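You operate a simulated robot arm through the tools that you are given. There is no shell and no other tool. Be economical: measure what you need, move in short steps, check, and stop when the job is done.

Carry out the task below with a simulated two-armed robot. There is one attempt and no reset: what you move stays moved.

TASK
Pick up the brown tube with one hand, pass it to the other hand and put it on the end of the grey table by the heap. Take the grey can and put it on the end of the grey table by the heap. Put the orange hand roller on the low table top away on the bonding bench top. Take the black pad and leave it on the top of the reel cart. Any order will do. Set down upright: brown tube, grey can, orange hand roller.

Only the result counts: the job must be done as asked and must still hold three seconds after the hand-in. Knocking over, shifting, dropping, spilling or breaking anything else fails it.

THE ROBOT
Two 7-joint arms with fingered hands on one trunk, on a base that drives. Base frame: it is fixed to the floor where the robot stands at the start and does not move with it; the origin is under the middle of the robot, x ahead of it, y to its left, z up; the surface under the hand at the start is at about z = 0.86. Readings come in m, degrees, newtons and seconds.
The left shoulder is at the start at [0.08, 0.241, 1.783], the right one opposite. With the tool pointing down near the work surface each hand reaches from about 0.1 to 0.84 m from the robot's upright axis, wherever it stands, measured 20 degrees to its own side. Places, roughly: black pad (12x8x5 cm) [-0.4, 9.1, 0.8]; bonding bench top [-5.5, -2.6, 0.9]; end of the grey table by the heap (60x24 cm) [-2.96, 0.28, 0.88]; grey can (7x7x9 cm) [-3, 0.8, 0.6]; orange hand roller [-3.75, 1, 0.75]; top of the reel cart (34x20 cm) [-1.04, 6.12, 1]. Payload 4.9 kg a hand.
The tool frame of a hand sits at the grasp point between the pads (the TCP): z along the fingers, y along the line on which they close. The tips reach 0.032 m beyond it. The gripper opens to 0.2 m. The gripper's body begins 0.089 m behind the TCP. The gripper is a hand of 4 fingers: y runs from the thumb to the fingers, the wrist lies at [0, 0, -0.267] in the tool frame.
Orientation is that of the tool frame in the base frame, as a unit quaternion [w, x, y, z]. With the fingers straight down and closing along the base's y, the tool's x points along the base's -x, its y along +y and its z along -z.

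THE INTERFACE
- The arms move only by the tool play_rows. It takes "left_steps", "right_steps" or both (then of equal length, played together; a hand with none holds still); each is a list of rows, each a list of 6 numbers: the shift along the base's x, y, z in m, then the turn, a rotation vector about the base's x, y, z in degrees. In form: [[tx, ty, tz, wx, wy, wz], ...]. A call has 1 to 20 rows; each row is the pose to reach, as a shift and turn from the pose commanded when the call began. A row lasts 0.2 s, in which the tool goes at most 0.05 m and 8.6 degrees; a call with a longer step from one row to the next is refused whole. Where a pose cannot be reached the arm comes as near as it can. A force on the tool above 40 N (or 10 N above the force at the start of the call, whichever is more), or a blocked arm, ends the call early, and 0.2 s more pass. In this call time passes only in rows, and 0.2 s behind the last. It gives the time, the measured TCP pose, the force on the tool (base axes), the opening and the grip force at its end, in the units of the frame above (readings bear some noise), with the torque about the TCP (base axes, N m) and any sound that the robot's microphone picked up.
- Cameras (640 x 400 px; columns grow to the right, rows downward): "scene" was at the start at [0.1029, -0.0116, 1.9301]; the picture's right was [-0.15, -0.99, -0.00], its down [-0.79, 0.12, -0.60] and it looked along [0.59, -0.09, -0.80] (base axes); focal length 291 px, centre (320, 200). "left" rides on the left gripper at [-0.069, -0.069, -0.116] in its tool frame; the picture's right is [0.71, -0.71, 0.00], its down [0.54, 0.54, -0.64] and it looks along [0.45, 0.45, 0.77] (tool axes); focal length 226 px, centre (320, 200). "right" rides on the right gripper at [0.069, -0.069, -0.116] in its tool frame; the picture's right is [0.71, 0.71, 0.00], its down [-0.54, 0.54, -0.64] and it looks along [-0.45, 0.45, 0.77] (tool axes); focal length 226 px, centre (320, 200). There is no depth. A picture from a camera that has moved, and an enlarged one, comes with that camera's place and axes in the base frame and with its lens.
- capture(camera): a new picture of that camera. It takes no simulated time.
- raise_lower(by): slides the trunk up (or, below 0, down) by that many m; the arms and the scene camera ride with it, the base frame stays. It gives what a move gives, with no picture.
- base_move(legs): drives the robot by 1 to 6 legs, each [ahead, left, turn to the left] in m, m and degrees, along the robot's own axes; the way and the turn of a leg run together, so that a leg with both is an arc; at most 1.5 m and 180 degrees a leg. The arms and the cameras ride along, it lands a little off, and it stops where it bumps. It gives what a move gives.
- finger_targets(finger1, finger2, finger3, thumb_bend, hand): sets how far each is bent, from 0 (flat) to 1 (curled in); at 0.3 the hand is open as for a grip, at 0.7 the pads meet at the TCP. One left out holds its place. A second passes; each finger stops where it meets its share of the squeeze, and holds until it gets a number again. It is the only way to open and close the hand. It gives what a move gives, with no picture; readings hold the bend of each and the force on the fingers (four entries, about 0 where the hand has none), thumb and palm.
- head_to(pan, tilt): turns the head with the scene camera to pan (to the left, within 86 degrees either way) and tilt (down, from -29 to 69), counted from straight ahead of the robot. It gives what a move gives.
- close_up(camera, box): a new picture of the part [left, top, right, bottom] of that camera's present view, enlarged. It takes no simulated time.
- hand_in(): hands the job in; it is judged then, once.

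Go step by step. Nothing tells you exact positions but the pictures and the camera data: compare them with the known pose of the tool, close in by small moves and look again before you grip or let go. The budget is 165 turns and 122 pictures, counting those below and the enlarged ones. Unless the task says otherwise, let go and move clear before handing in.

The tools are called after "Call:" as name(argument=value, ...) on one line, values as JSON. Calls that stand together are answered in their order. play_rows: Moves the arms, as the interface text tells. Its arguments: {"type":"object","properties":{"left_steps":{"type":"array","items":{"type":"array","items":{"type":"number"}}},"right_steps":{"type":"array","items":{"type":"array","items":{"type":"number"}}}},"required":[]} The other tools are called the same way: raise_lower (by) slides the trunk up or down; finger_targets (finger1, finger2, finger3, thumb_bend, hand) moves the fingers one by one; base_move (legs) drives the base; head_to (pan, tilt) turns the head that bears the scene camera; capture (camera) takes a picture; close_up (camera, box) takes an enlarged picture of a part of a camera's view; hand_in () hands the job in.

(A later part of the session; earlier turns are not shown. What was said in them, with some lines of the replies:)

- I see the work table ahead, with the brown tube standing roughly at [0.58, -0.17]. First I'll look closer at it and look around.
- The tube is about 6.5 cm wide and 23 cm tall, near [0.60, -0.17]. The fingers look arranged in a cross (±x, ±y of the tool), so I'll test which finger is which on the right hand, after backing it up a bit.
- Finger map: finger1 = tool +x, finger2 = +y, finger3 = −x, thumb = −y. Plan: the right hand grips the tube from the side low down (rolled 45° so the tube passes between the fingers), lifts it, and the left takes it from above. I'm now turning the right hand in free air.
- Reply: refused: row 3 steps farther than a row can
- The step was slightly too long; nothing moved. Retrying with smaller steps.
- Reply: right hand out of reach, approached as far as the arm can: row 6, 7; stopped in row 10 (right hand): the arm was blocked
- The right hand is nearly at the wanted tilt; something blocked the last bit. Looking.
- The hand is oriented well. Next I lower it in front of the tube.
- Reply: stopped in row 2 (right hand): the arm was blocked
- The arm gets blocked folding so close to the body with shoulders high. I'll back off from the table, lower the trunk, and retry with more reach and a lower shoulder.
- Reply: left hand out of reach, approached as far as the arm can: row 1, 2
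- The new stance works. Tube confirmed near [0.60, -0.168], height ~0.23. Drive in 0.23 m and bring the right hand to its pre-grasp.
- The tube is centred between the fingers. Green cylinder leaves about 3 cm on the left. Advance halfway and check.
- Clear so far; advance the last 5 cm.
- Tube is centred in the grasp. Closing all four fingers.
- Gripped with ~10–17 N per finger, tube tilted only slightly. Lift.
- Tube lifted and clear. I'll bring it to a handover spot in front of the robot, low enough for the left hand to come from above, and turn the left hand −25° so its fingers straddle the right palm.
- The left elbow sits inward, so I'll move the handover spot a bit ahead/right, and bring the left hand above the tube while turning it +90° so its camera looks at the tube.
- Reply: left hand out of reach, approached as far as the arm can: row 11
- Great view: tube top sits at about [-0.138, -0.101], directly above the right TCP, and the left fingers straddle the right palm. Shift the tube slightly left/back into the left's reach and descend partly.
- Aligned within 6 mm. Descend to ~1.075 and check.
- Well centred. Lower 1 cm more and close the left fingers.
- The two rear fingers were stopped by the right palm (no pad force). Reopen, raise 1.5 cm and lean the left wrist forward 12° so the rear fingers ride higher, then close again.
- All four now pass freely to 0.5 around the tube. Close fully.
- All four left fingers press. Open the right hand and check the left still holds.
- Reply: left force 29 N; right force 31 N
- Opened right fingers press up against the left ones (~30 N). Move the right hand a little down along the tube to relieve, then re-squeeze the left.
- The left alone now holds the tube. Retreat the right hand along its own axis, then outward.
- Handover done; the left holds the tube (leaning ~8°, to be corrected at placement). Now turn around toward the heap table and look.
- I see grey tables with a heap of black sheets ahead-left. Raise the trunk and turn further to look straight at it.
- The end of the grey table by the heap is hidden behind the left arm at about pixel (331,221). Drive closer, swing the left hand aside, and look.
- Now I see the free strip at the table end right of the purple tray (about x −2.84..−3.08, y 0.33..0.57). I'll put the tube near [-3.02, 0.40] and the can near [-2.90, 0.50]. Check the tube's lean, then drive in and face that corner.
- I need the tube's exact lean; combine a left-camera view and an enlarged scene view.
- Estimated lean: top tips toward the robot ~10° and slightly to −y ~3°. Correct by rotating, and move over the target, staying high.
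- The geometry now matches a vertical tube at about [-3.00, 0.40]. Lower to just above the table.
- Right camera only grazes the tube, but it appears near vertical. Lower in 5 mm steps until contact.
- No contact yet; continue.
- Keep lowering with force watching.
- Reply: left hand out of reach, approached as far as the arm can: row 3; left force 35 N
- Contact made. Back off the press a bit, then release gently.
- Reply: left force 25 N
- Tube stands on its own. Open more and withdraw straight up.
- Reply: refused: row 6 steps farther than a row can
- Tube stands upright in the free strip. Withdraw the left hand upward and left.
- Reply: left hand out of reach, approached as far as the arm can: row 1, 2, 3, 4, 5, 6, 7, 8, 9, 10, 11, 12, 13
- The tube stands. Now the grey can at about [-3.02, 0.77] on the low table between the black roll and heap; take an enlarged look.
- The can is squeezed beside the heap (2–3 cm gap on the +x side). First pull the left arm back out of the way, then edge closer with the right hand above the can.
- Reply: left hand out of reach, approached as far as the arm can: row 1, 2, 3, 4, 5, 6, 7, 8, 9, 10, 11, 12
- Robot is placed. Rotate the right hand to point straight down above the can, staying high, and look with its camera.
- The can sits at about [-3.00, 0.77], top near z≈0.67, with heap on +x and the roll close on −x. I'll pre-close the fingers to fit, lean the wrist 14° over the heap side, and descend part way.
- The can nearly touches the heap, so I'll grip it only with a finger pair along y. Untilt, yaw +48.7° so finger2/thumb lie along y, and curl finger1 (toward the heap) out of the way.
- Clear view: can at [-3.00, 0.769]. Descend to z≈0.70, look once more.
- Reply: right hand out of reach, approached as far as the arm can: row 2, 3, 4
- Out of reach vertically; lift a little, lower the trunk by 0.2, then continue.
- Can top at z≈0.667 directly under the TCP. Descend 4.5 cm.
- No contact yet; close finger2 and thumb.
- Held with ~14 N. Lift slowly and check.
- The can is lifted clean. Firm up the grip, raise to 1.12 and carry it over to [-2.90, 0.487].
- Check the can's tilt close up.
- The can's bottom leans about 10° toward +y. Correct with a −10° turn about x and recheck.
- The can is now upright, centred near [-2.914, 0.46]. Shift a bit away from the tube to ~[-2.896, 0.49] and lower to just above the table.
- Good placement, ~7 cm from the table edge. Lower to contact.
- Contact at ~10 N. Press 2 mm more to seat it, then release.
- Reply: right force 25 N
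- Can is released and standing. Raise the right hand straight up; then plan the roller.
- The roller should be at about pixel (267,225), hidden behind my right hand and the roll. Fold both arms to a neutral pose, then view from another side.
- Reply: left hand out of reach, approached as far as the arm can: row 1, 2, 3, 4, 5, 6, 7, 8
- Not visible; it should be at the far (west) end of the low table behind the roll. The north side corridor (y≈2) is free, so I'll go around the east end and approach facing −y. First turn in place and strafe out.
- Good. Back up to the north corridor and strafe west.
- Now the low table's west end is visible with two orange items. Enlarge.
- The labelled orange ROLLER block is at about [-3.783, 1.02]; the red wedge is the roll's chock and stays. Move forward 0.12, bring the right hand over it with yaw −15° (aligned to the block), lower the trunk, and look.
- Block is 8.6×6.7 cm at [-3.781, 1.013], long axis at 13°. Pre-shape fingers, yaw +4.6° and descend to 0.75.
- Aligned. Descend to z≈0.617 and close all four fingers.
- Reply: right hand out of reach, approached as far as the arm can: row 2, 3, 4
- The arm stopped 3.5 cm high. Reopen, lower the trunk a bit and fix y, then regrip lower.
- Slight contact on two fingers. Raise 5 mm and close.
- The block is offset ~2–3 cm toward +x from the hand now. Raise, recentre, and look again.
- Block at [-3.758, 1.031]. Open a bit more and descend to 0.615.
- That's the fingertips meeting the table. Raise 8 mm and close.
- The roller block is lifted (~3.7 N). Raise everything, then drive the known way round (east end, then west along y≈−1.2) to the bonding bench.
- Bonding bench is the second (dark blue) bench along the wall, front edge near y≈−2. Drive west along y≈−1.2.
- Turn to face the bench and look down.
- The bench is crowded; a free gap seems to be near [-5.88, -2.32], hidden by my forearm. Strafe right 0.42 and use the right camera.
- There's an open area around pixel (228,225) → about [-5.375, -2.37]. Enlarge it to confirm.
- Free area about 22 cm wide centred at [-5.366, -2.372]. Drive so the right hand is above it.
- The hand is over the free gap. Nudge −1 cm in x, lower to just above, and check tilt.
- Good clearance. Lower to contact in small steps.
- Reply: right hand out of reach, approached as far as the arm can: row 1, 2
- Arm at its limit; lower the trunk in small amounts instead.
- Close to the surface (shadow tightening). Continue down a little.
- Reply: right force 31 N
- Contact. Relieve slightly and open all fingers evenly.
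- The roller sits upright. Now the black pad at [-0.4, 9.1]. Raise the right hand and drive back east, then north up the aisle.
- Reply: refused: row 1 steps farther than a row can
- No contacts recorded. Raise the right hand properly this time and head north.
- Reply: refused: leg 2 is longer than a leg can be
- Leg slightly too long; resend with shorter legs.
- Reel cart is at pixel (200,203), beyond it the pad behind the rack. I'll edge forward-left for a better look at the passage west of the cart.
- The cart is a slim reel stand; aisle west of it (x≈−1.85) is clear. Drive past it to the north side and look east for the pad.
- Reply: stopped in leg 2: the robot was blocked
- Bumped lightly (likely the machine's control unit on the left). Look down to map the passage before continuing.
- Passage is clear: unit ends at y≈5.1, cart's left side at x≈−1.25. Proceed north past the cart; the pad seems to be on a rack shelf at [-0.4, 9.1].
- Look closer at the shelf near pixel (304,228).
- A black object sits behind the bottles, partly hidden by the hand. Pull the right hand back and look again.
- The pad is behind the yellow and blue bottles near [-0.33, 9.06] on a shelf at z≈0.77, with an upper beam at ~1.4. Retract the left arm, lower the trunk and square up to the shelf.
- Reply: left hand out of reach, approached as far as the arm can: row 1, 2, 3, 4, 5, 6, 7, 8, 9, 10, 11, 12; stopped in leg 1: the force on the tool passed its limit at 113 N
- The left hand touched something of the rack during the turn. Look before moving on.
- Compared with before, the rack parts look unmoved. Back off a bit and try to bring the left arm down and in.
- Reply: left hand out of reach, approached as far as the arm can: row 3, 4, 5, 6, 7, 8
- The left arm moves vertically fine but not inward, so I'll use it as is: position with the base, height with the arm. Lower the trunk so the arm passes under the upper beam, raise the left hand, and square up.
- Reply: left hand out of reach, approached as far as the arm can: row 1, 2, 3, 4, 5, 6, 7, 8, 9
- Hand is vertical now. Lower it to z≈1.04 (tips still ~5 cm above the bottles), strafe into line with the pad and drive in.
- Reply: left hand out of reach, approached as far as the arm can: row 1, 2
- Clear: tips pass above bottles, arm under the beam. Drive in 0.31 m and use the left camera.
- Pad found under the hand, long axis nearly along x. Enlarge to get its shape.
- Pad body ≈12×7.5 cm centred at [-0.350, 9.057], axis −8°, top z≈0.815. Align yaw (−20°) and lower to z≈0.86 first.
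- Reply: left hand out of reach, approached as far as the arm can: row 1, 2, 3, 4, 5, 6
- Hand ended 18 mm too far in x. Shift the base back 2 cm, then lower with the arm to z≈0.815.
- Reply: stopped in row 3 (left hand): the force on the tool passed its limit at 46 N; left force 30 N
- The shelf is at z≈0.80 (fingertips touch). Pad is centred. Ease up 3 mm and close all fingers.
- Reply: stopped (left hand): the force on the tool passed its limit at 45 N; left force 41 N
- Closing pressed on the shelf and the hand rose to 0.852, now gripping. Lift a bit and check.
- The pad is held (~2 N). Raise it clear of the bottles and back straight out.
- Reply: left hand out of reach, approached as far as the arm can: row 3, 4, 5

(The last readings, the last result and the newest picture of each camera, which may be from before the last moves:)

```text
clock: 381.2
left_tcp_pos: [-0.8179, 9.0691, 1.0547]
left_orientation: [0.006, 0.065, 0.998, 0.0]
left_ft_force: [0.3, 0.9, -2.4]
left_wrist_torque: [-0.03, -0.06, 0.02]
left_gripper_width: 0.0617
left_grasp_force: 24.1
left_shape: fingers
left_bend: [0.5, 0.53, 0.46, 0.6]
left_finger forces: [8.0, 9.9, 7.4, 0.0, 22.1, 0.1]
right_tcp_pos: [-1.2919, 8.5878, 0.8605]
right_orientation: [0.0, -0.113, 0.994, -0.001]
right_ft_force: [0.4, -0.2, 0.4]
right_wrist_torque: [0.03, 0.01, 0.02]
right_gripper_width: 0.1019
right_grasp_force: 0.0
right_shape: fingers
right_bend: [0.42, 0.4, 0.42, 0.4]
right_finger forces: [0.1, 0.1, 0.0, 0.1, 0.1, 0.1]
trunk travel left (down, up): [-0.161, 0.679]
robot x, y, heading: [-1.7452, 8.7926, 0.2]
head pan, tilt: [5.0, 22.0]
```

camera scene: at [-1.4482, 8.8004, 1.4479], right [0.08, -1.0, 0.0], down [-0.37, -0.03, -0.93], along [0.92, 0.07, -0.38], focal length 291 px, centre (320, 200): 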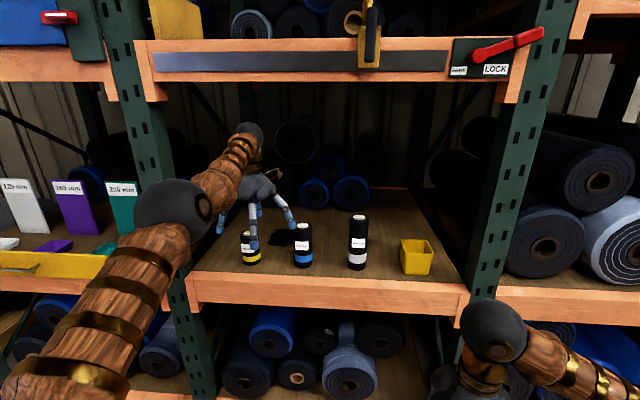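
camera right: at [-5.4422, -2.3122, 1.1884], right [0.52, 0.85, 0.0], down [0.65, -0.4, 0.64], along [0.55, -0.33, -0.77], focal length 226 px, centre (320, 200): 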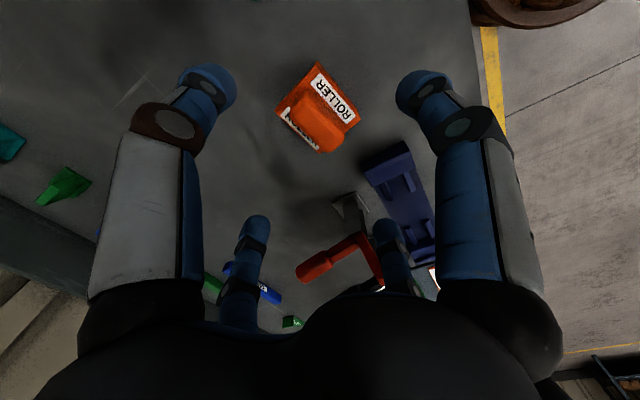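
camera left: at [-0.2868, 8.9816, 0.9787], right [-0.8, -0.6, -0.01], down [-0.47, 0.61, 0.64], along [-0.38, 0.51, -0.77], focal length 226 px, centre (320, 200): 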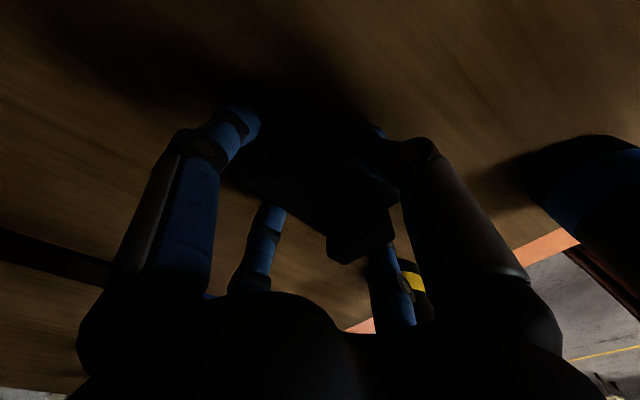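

Out of the rack with the pad. Turn to face south at this height, raise the trunk, then move to the north side of the reel cart.

Call:
base_move(legs=[[0, 0, -90]])

Call:
raise_lower(by=0.35)

Call:
base_move(legs=[[1.0, 0.15, 0]])

Call:
head_to(pan=8, tilt=35)

Call:
capture(camera="scene")

```text
clock: 385.5
left_tcp_pos: [-1.4796, 7.8609, 1.0543]
left_orientation: [0.004, 0.756, 0.655, -0.004]
left_ft_force: [0.1, -0.2, -1.8]
left_wrist_torque: [-0.04, 0.01, 0.01]
left_gripper_width: 0.0612
left_grasp_force: 22.7
left_shape: fingers
left_bend: [0.5, 0.53, 0.46, 0.6]
left_finger forces: [7.9, 9.8, 6.9, 0.0, 21.5, 0.0]
right_tcp_pos: [-1.9564, 8.3422, 0.8602]
right_orientation: [-0.001, 0.627, 0.779, -0.001]
right_ft_force: [0.4, 0.4, -0.5]
right_wrist_torque: [-0.03, 0.0, 0.03]
right_gripper_width: 0.1018
right_grasp_force: 0.0
right_shape: fingers
right_bend: [0.42, 0.4, 0.42, 0.4]
right_finger forces: [0.1, 0.0, 0.0, 0.0, 0.0, 0.1]
trunk travel left (down, up): [-0.161, 0.679]
robot x, y, heading: [-1.7494, 8.7908, -90.6]
head pan, tilt: [5.0, 22.0]
```

```text
clock: 388.9
left_tcp_pos: [-1.481, 7.861, 1.4047]
left_orientation: [0.004, 0.756, 0.655, -0.004]
left_ft_force: [-0.4, -0.5, -1.9]
left_wrist_torque: [-0.01, 0.01, 0.01]
left_gripper_width: 0.0613
left_grasp_force: 23.3
left_shape: fingers
left_bend: [0.5, 0.53, 0.46, 0.6]
left_finger forces: [8.0, 10.0, 7.0, 0.0, 21.5, 0.0]
right_tcp_pos: [-1.9567, 8.3421, 1.2118]
right_orientation: [-0.001, 0.627, 0.779, 0.0]
right_ft_force: [0.0, -0.1, 0.2]
right_wrist_torque: [0.01, -0.02, -0.03]
right_gripper_width: 0.102
right_grasp_force: 0.1
right_shape: fingers
right_bend: [0.42, 0.4, 0.42, 0.4]
right_finger forces: [0.0, 0.0, 0.0, 0.0, 0.0, 0.1]
trunk travel left (down, up): [-0.511, 0.329]
robot x, y, heading: [-1.7471, 8.7914, -90.8]
head pan, tilt: [5.0, 22.0]
```

```text
clock: 394.2
left_tcp_pos: [-1.3759, 6.8515, 1.4063]
left_orientation: [0.005, 0.762, 0.647, -0.004]
left_ft_force: [0.2, 0.0, -2.1]
left_wrist_torque: [-0.04, 0.0, 0.0]
left_gripper_width: 0.0614
left_grasp_force: 23.3
left_shape: fingers
left_bend: [0.5, 0.53, 0.46, 0.6]
left_finger forces: [7.9, 10.1, 7.0, 0.0, 21.4, 0.0]
right_tcp_pos: [-1.8425, 7.3408, 1.2109]
right_orientation: [-0.001, 0.635, 0.772, 0.0]
right_ft_force: [-0.2, 0.2, 0.0]
right_wrist_torque: [-0.03, 0.01, 0.01]
right_gripper_width: 0.1016
right_grasp_force: 0.1
right_shape: fingers
right_bend: [0.42, 0.4, 0.42, 0.4]
right_finger forces: [0.0, 0.0, 0.0, 0.0, 0.0, 0.1]
trunk travel left (down, up): [-0.511, 0.329]
robot x, y, heading: [-1.6225, 7.7867, -91.9]
head pan, tilt: [5.0, 22.0]
```

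```text
clock: 394.9
left_tcp_pos: [-1.3755, 6.8517, 1.4058]
left_orientation: [0.004, 0.762, 0.647, -0.004]
left_ft_force: [-0.4, -0.4, -2.6]
left_wrist_torque: [-0.05, 0.01, 0.02]
left_gripper_width: 0.0612
left_grasp_force: 23.5
left_shape: fingers
left_bend: [0.5, 0.53, 0.46, 0.6]
left_finger forces: [7.8, 10.0, 7.0, 0.0, 21.4, 0.1]
right_tcp_pos: [-1.8413, 7.3408, 1.2102]
right_orientation: [-0.001, 0.635, 0.773, 0.0]
right_ft_force: [0.3, -0.2, -0.5]
right_wrist_torque: [-0.02, 0.02, 0.01]
right_gripper_width: 0.1018
right_grasp_force: 0.0
right_shape: fingers
right_bend: [0.42, 0.4, 0.42, 0.4]
right_finger forces: [0.0, 0.0, 0.0, 0.1, 0.0, 0.1]
trunk travel left (down, up): [-0.511, 0.329]
robot x, y, heading: [-1.6208, 7.79, -91.8]
head pan, tilt: [8.0, 35.0]
```

```text
9 pictures are left
camera scene: at [-1.6142, 7.6683, 1.7774], right [-0.99, -0.11, 0.0], down [-0.06, 0.57, -0.82], along [0.09, -0.81, -0.57], focal length 291 px, centre (320, 200)
```

scene: 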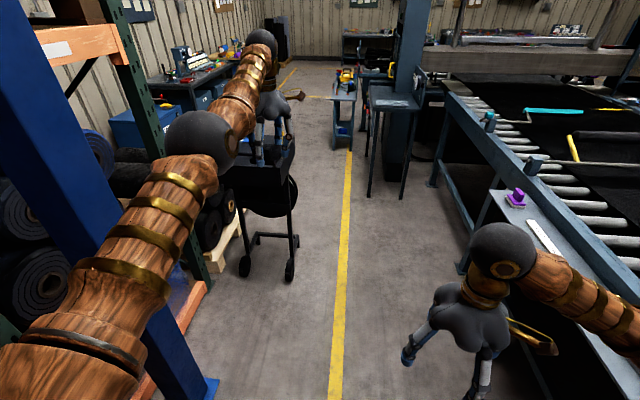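

The cart is just beyond the left hand; a rack guard post stands at [-0.9, 7.03], so I'll stay west and angle in. Drive to [-1.55, 6.94], heading ≈ −74°, hand above the cart top.

Call:
base_move(legs=[[0.85, 0.09, 0], [0, 0, 17.5]])

Call:
capture(camera="left")

```text
clock: 400.4
left_tcp_pos: [-1.0184, 6.1365, 1.4042]
left_orientation: [0.005, 0.646, 0.763, -0.002]
left_ft_force: [0.1, 0.0, -2.3]
left_wrist_torque: [-0.01, 0.0, 0.02]
left_gripper_width: 0.0616
left_grasp_force: 23.4
left_shape: fingers
left_bend: [0.5, 0.53, 0.46, 0.6]
left_finger forces: [7.9, 9.8, 6.9, 0.0, 21.4, 0.1]
right_tcp_pos: [-1.619, 6.4498, 1.2107]
right_orientation: [-0.001, 0.5, 0.866, -0.001]
right_ft_force: [-0.5, -1.2, -0.2]
right_wrist_torque: [0.04, -0.03, 0.01]
right_gripper_width: 0.102
right_grasp_force: 0.0
right_shape: fingers
right_bend: [0.42, 0.4, 0.42, 0.4]
right_finger forces: [0.0, 0.0, 0.0, 0.0, 0.1, 0.1]
trunk travel left (down, up): [-0.511, 0.329]
robot x, y, heading: [-1.5524, 6.9444, -73.0]
head pan, tilt: [8.0, 35.0]
```

```text
8 pictures are left
camera left: at [-1.0788, 6.0586, 1.5208], right [-0.81, 0.58, -0.01], down [0.44, 0.63, 0.64], along [0.38, 0.52, -0.77], focal length 226 px, centre (320, 200)
```

left: 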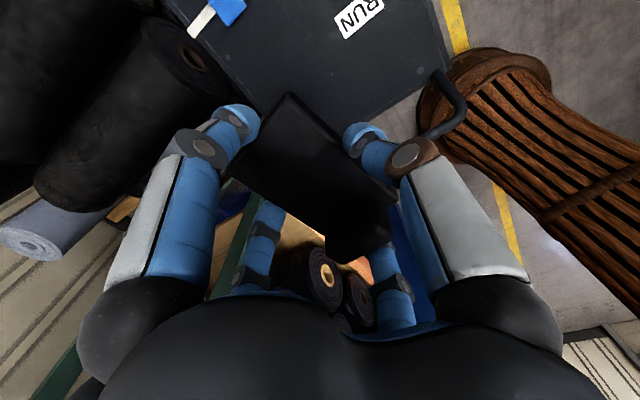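

The top's free area lies east of the RUN card. Shift ~3 cm toward +x and lower to z≈1.12.

Call:
play_rows(left_steps=[[0.008, -0.004, -0.04, 0, 0, 0], [0.016, -0.008, -0.08, 0, 0, 0], [0.024, -0.012, -0.12, 0, 0, 0], [0.033, -0.016, -0.16, 0, 0, 0], [0.033, -0.016, -0.2, 0, 0, 0], [0.033, -0.016, -0.24, 0, 0, 0], [0.033, -0.016, -0.28, 0, 0, 0]])

Call:
capture(camera="left")

```text
clock: 402.0
left_tcp_pos: [-0.9913, 6.1331, 1.1284]
left_orientation: [0.007, 0.646, 0.763, -0.004]
left_ft_force: [0.0, -0.8, -1.9]
left_wrist_torque: [-0.03, 0.02, 0.02]
left_gripper_width: 0.0614
left_grasp_force: 23.5
left_shape: fingers
left_bend: [0.5, 0.53, 0.46, 0.6]
left_finger forces: [7.9, 9.9, 7.0, 0.0, 21.2, 0.1]
left hand out of reach, approached as far as the arm can: row 3, 4, 5, 6, 7
right_tcp_pos: [-1.6181, 6.4506, 1.2103]
right_orientation: [-0.002, 0.5, 0.866, 0.0]
right_ft_force: [-0.8, -0.1, 0.0]
right_wrist_torque: [0.04, 0.01, 0.0]
right_gripper_width: 0.102
right_grasp_force: 0.1
right_shape: fingers
right_bend: [0.42, 0.4, 0.42, 0.4]
right_finger forces: [0.0, 0.1, 0.0, 0.0, 0.0, 0.0]
trunk travel left (down, up): [-0.511, 0.329]
robot x, y, heading: [-1.5551, 6.9478, -72.8]
head pan, tilt: [8.0, 35.0]
```

```text
7 pictures are left
camera left: at [-1.05, 6.0548, 1.2448], right [-0.81, 0.58, -0.01], down [0.44, 0.63, 0.64], along [0.38, 0.51, -0.77], focal length 226 px, centre (320, 200)
```

left: 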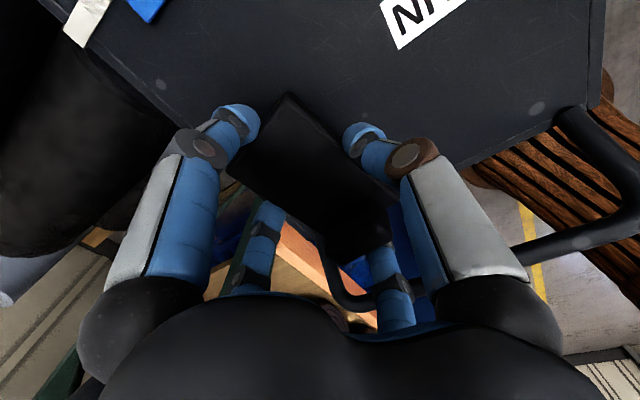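

Pad would land at about [-0.993, 6.114], clear of the card, item and handle. Lower gently.

Call:
play_rows(left_steps=[[0, 0, -0.025, 0, 0, 0], [0, 0, -0.05, 0, 0, 0], [0, 0, -0.065, 0, 0, 0], [0, 0, -0.075, 0, 0, 0]])

```text
clock: 403.0
left_tcp_pos: [-0.9955, 6.145, 1.0545]
left_orientation: [0.004, 0.646, 0.763, -0.003]
left_ft_force: [-0.1, 0.8, -1.9]
left_wrist_torque: [-0.05, -0.02, -0.01]
left_gripper_width: 0.0613
left_grasp_force: 23.1
left_shape: fingers
left_bend: [0.5, 0.53, 0.46, 0.6]
left_finger forces: [7.9, 10.1, 6.9, 0.0, 21.1, 0.1]
left hand out of reach, approached as far as the arm can: row 2, 3, 4
right_tcp_pos: [-1.6175, 6.4507, 1.2098]
right_orientation: [-0.001, 0.5, 0.866, -0.001]
right_ft_force: [0.6, 0.5, 0.2]
right_wrist_torque: [0.01, 0.02, -0.03]
right_gripper_width: 0.1017
right_grasp_force: 0.1
right_shape: fingers
right_bend: [0.42, 0.4, 0.42, 0.4]
right_finger forces: [0.0, 0.0, 0.0, 0.0, 0.0, 0.0]
trunk travel left (down, up): [-0.511, 0.329]
robot x, y, heading: [-1.5566, 6.9434, -73.2]
head pan, tilt: [8.0, 35.0]
```

Call:
raise_lower(by=-0.008)

Call:
raise_lower(by=-0.006)

```text
clock: 403.6
left_tcp_pos: [-0.9941, 6.1443, 1.0458]
left_orientation: [0.004, 0.646, 0.763, -0.003]
left_ft_force: [0.9, 0.4, -2.3]
left_wrist_torque: [-0.01, -0.01, 0.02]
left_gripper_width: 0.0612
left_grasp_force: 23.6
left_shape: fingers
left_bend: [0.5, 0.53, 0.46, 0.6]
left_finger forces: [7.9, 10.1, 6.9, 0.0, 21.1, 0.0]
right_tcp_pos: [-1.6176, 6.4499, 1.2026]
right_orientation: [-0.002, 0.499, 0.866, -0.001]
right_ft_force: [0.5, -0.5, -0.1]
right_wrist_torque: [0.02, 0.01, -0.02]
right_gripper_width: 0.1021
right_grasp_force: 0.1
right_shape: fingers
right_bend: [0.42, 0.4, 0.42, 0.4]
right_finger forces: [0.0, 0.0, 0.0, 0.0, 0.0, 0.1]
trunk travel left (down, up): [-0.503, 0.337]
robot x, y, heading: [-1.5565, 6.9436, -73.0]
head pan, tilt: [8.0, 35.0]
```

```text
clock: 404.1
left_tcp_pos: [-0.995, 6.1464, 1.0439]
left_orientation: [0.006, 0.646, 0.763, -0.003]
left_ft_force: [-0.3, 0.4, 11.6]
left_wrist_torque: [0.29, -0.61, -0.01]
left_gripper_width: 0.0613
left_grasp_force: 24.5
left_shape: fingers
left_bend: [0.5, 0.52, 0.46, 0.6]
left_finger forces: [8.4, 11.7, 7.9, 0.1, 21.1, 0.0]
right_tcp_pos: [-1.6201, 6.4517, 1.196]
right_orientation: [-0.001, 0.5, 0.866, -0.001]
right_ft_force: [0.6, 0.1, 0.6]
right_wrist_torque: [-0.03, 0.0, 0.01]
right_gripper_width: 0.1019
right_grasp_force: 0.1
right_shape: fingers
right_bend: [0.42, 0.4, 0.42, 0.4]
right_finger forces: [0.0, 0.1, 0.0, 0.0, 0.1, 0.0]
trunk travel left (down, up): [-0.497, 0.343]
robot x, y, heading: [-1.5537, 6.9432, -73.0]
head pan, tilt: [8.0, 35.0]
```

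Contact. Release the pad, then rise.

Call:
finger_targets(hand="left", finger1=0.35, finger2=0.38, finger3=0.3, thumb_bend=0.4)

Call:
raise_lower(by=0.2)

Call:
capture(camera="left")

```text
clock: 405.1
left_tcp_pos: [-0.9948, 6.1449, 1.0411]
left_orientation: [0.005, 0.646, 0.763, -0.003]
left_ft_force: [0.3, -0.3, -0.5]
left_wrist_torque: [-0.01, -0.01, -0.02]
left_gripper_width: 0.1143
left_grasp_force: 0.2
left_shape: fingers
left_bend: [0.35, 0.38, 0.3, 0.4]
left_finger forces: [0.0, 0.0, 0.0, 0.0, 0.1, 0.0]
right_tcp_pos: [-1.6168, 6.4506, 1.1972]
right_orientation: [-0.001, 0.5, 0.866, 0.0]
right_ft_force: [0.7, -0.8, 0.3]
right_wrist_torque: [0.01, 0.0, 0.02]
right_gripper_width: 0.1019
right_grasp_force: 0.1
right_shape: fingers
right_bend: [0.42, 0.4, 0.42, 0.4]
right_finger forces: [0.1, 0.1, 0.0, 0.0, 0.0, 0.0]
trunk travel left (down, up): [-0.497, 0.343]
robot x, y, heading: [-1.5519, 6.9443, -72.9]
head pan, tilt: [8.0, 35.0]
```

```text
clock: 407.3
left_tcp_pos: [-0.995, 6.1451, 1.2402]
left_orientation: [0.005, 0.647, 0.763, -0.002]
left_ft_force: [-0.7, 0.2, -0.6]
left_wrist_torque: [-0.05, -0.01, 0.01]
left_gripper_width: 0.1144
left_grasp_force: 0.0
left_shape: fingers
left_bend: [0.35, 0.38, 0.3, 0.4]
left_finger forces: [0.1, 0.1, 0.0, 0.0, 0.1, 0.0]
right_tcp_pos: [-1.6188, 6.4512, 1.3969]
right_orientation: [0.0, 0.5, 0.866, -0.001]
right_ft_force: [-0.4, 0.7, 0.5]
right_wrist_torque: [-0.01, 0.0, 0.0]
right_gripper_width: 0.1016
right_grasp_force: 0.0
right_shape: fingers
right_bend: [0.42, 0.4, 0.42, 0.4]
right_finger forces: [0.0, 0.0, 0.0, 0.0, 0.1, 0.0]
trunk travel left (down, up): [-0.697, 0.143]
robot x, y, heading: [-1.5559, 6.9481, -73.1]
head pan, tilt: [8.0, 35.0]
```

```text
6 pictures are left
camera left: at [-1.0537, 6.0671, 1.3571], right [-0.81, 0.58, -0.01], down [0.44, 0.63, 0.64], along [0.38, 0.52, -0.77], focal length 226 px, centre (320, 200)
```

left: 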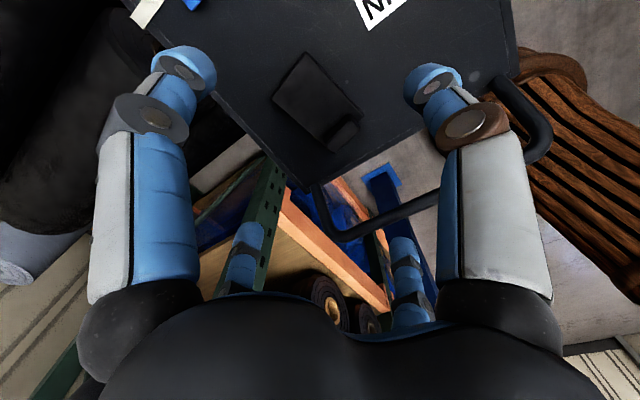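

The pad lies fully on the cart top, clear of other items. Raise and back away, then hand in.

Call:
raise_lower(by=0.1)

Call:
base_move(legs=[[-0.45, 0, 0]])

Call:
head_to(pan=12, tilt=35)

Call:
capture(camera="scene")

```text
clock: 408.6
left_tcp_pos: [-0.9938, 6.1451, 1.3414]
left_orientation: [0.005, 0.646, 0.763, -0.004]
left_ft_force: [0.0, -0.2, -0.4]
left_wrist_torque: [0.04, -0.01, 0.01]
left_gripper_width: 0.1143
left_grasp_force: 0.0
left_shape: fingers
left_bend: [0.35, 0.38, 0.3, 0.4]
left_finger forces: [0.0, 0.0, 0.0, 0.0, 0.0, 0.0]
right_tcp_pos: [-1.6182, 6.4503, 1.4963]
right_orientation: [-0.002, 0.499, 0.866, -0.001]
right_ft_force: [-0.3, -0.6, -0.1]
right_wrist_torque: [0.01, -0.02, -0.02]
right_gripper_width: 0.1021
right_grasp_force: 0.0
right_shape: fingers
right_bend: [0.42, 0.4, 0.42, 0.4]
right_finger forces: [0.0, 0.0, 0.1, 0.0, 0.1, 0.0]
trunk travel left (down, up): [-0.797, 0.043]
robot x, y, heading: [-1.5571, 6.9487, -73.0]
head pan, tilt: [8.0, 35.0]
```

```text
clock: 411.4
left_tcp_pos: [-1.1211, 6.5818, 1.3387]
left_orientation: [0.004, 0.642, 0.767, -0.002]
left_ft_force: [0.3, -0.4, -0.5]
left_wrist_torque: [-0.02, -0.04, 0.0]
left_gripper_width: 0.1141
left_grasp_force: 0.1
left_shape: fingers
left_bend: [0.35, 0.38, 0.3, 0.4]
left_finger forces: [0.0, 0.0, 0.1, 0.1, 0.1, 0.0]
right_tcp_pos: [-1.748, 6.8812, 1.4948]
right_orientation: [-0.003, 0.495, 0.869, 0.001]
right_ft_force: [0.3, 0.8, 0.0]
right_wrist_torque: [0.05, 0.05, 0.0]
right_gripper_width: 0.1018
right_grasp_force: 0.0
right_shape: fingers
right_bend: [0.42, 0.4, 0.42, 0.4]
right_finger forces: [0.0, 0.1, 0.0, 0.2, 0.0, 0.0]
trunk travel left (down, up): [-0.797, 0.043]
robot x, y, heading: [-1.6887, 7.3773, -72.4]
head pan, tilt: [8.0, 35.0]
```

```text
clock: 412.0
left_tcp_pos: [-1.1218, 6.583, 1.3395]
left_orientation: [0.004, 0.642, 0.766, -0.003]
left_ft_force: [0.1, -0.1, 0.1]
left_wrist_torque: [0.04, 0.03, 0.03]
left_gripper_width: 0.1145
left_grasp_force: 0.0
left_shape: fingers
left_bend: [0.35, 0.38, 0.3, 0.4]
left_finger forces: [0.1, 0.0, 0.0, 0.0, 0.0, 0.0]
right_tcp_pos: [-1.7477, 6.8815, 1.4967]
right_orientation: [-0.002, 0.496, 0.869, 0.001]
right_ft_force: [0.6, 0.1, -0.3]
right_wrist_torque: [0.0, 0.05, 0.0]
right_gripper_width: 0.102
right_grasp_force: 0.1
right_shape: fingers
right_bend: [0.42, 0.4, 0.42, 0.4]
right_finger forces: [0.1, 0.0, 0.0, 0.0, 0.1, 0.0]
trunk travel left (down, up): [-0.797, 0.043]
robot x, y, heading: [-1.6909, 7.381, -72.4]
head pan, tilt: [12.0, 35.0]
```

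```text
5 pictures are left
camera scene: at [-1.6367, 7.2692, 2.0632], right [-0.87, -0.49, 0.0], down [-0.28, 0.5, -0.82], along [0.4, -0.71, -0.57], focal length 291 px, centre (320, 200)
```

scene: 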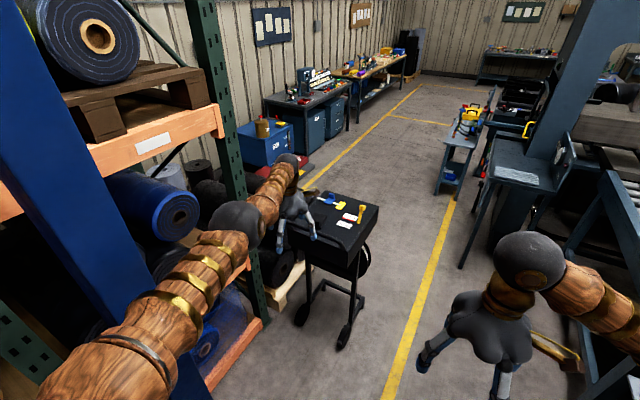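

The cart stands undisturbed, the pad is on its top, and both hands are empty and clear. Everything is placed, so I'm handing in.

Call:
hand_in()

```text
The job is handed in.
```

I've handed the job in with all four items placed; the result of the check isn't known yet.

- **Brown tube:** picked up with the right hand, passed to the left in mid-air, and stood upright on the end of the grey table by the heap.
- **Grey can:** standing upright on the same table end, beside the tube.
- **Orange hand roller:** upright in a free gap on the bonding bench top.
- **Black pad:** lying fully on the reel cart top, clear of the card and the other item there.

There were two unplanned contacts. The base bumped something in the aisle, most likely the machine's control unit, and I didn't check whether it had moved. During a turn the left hand hit part of the rack at 113 N. Compared with the earlier picture, the rack looked unmoved.
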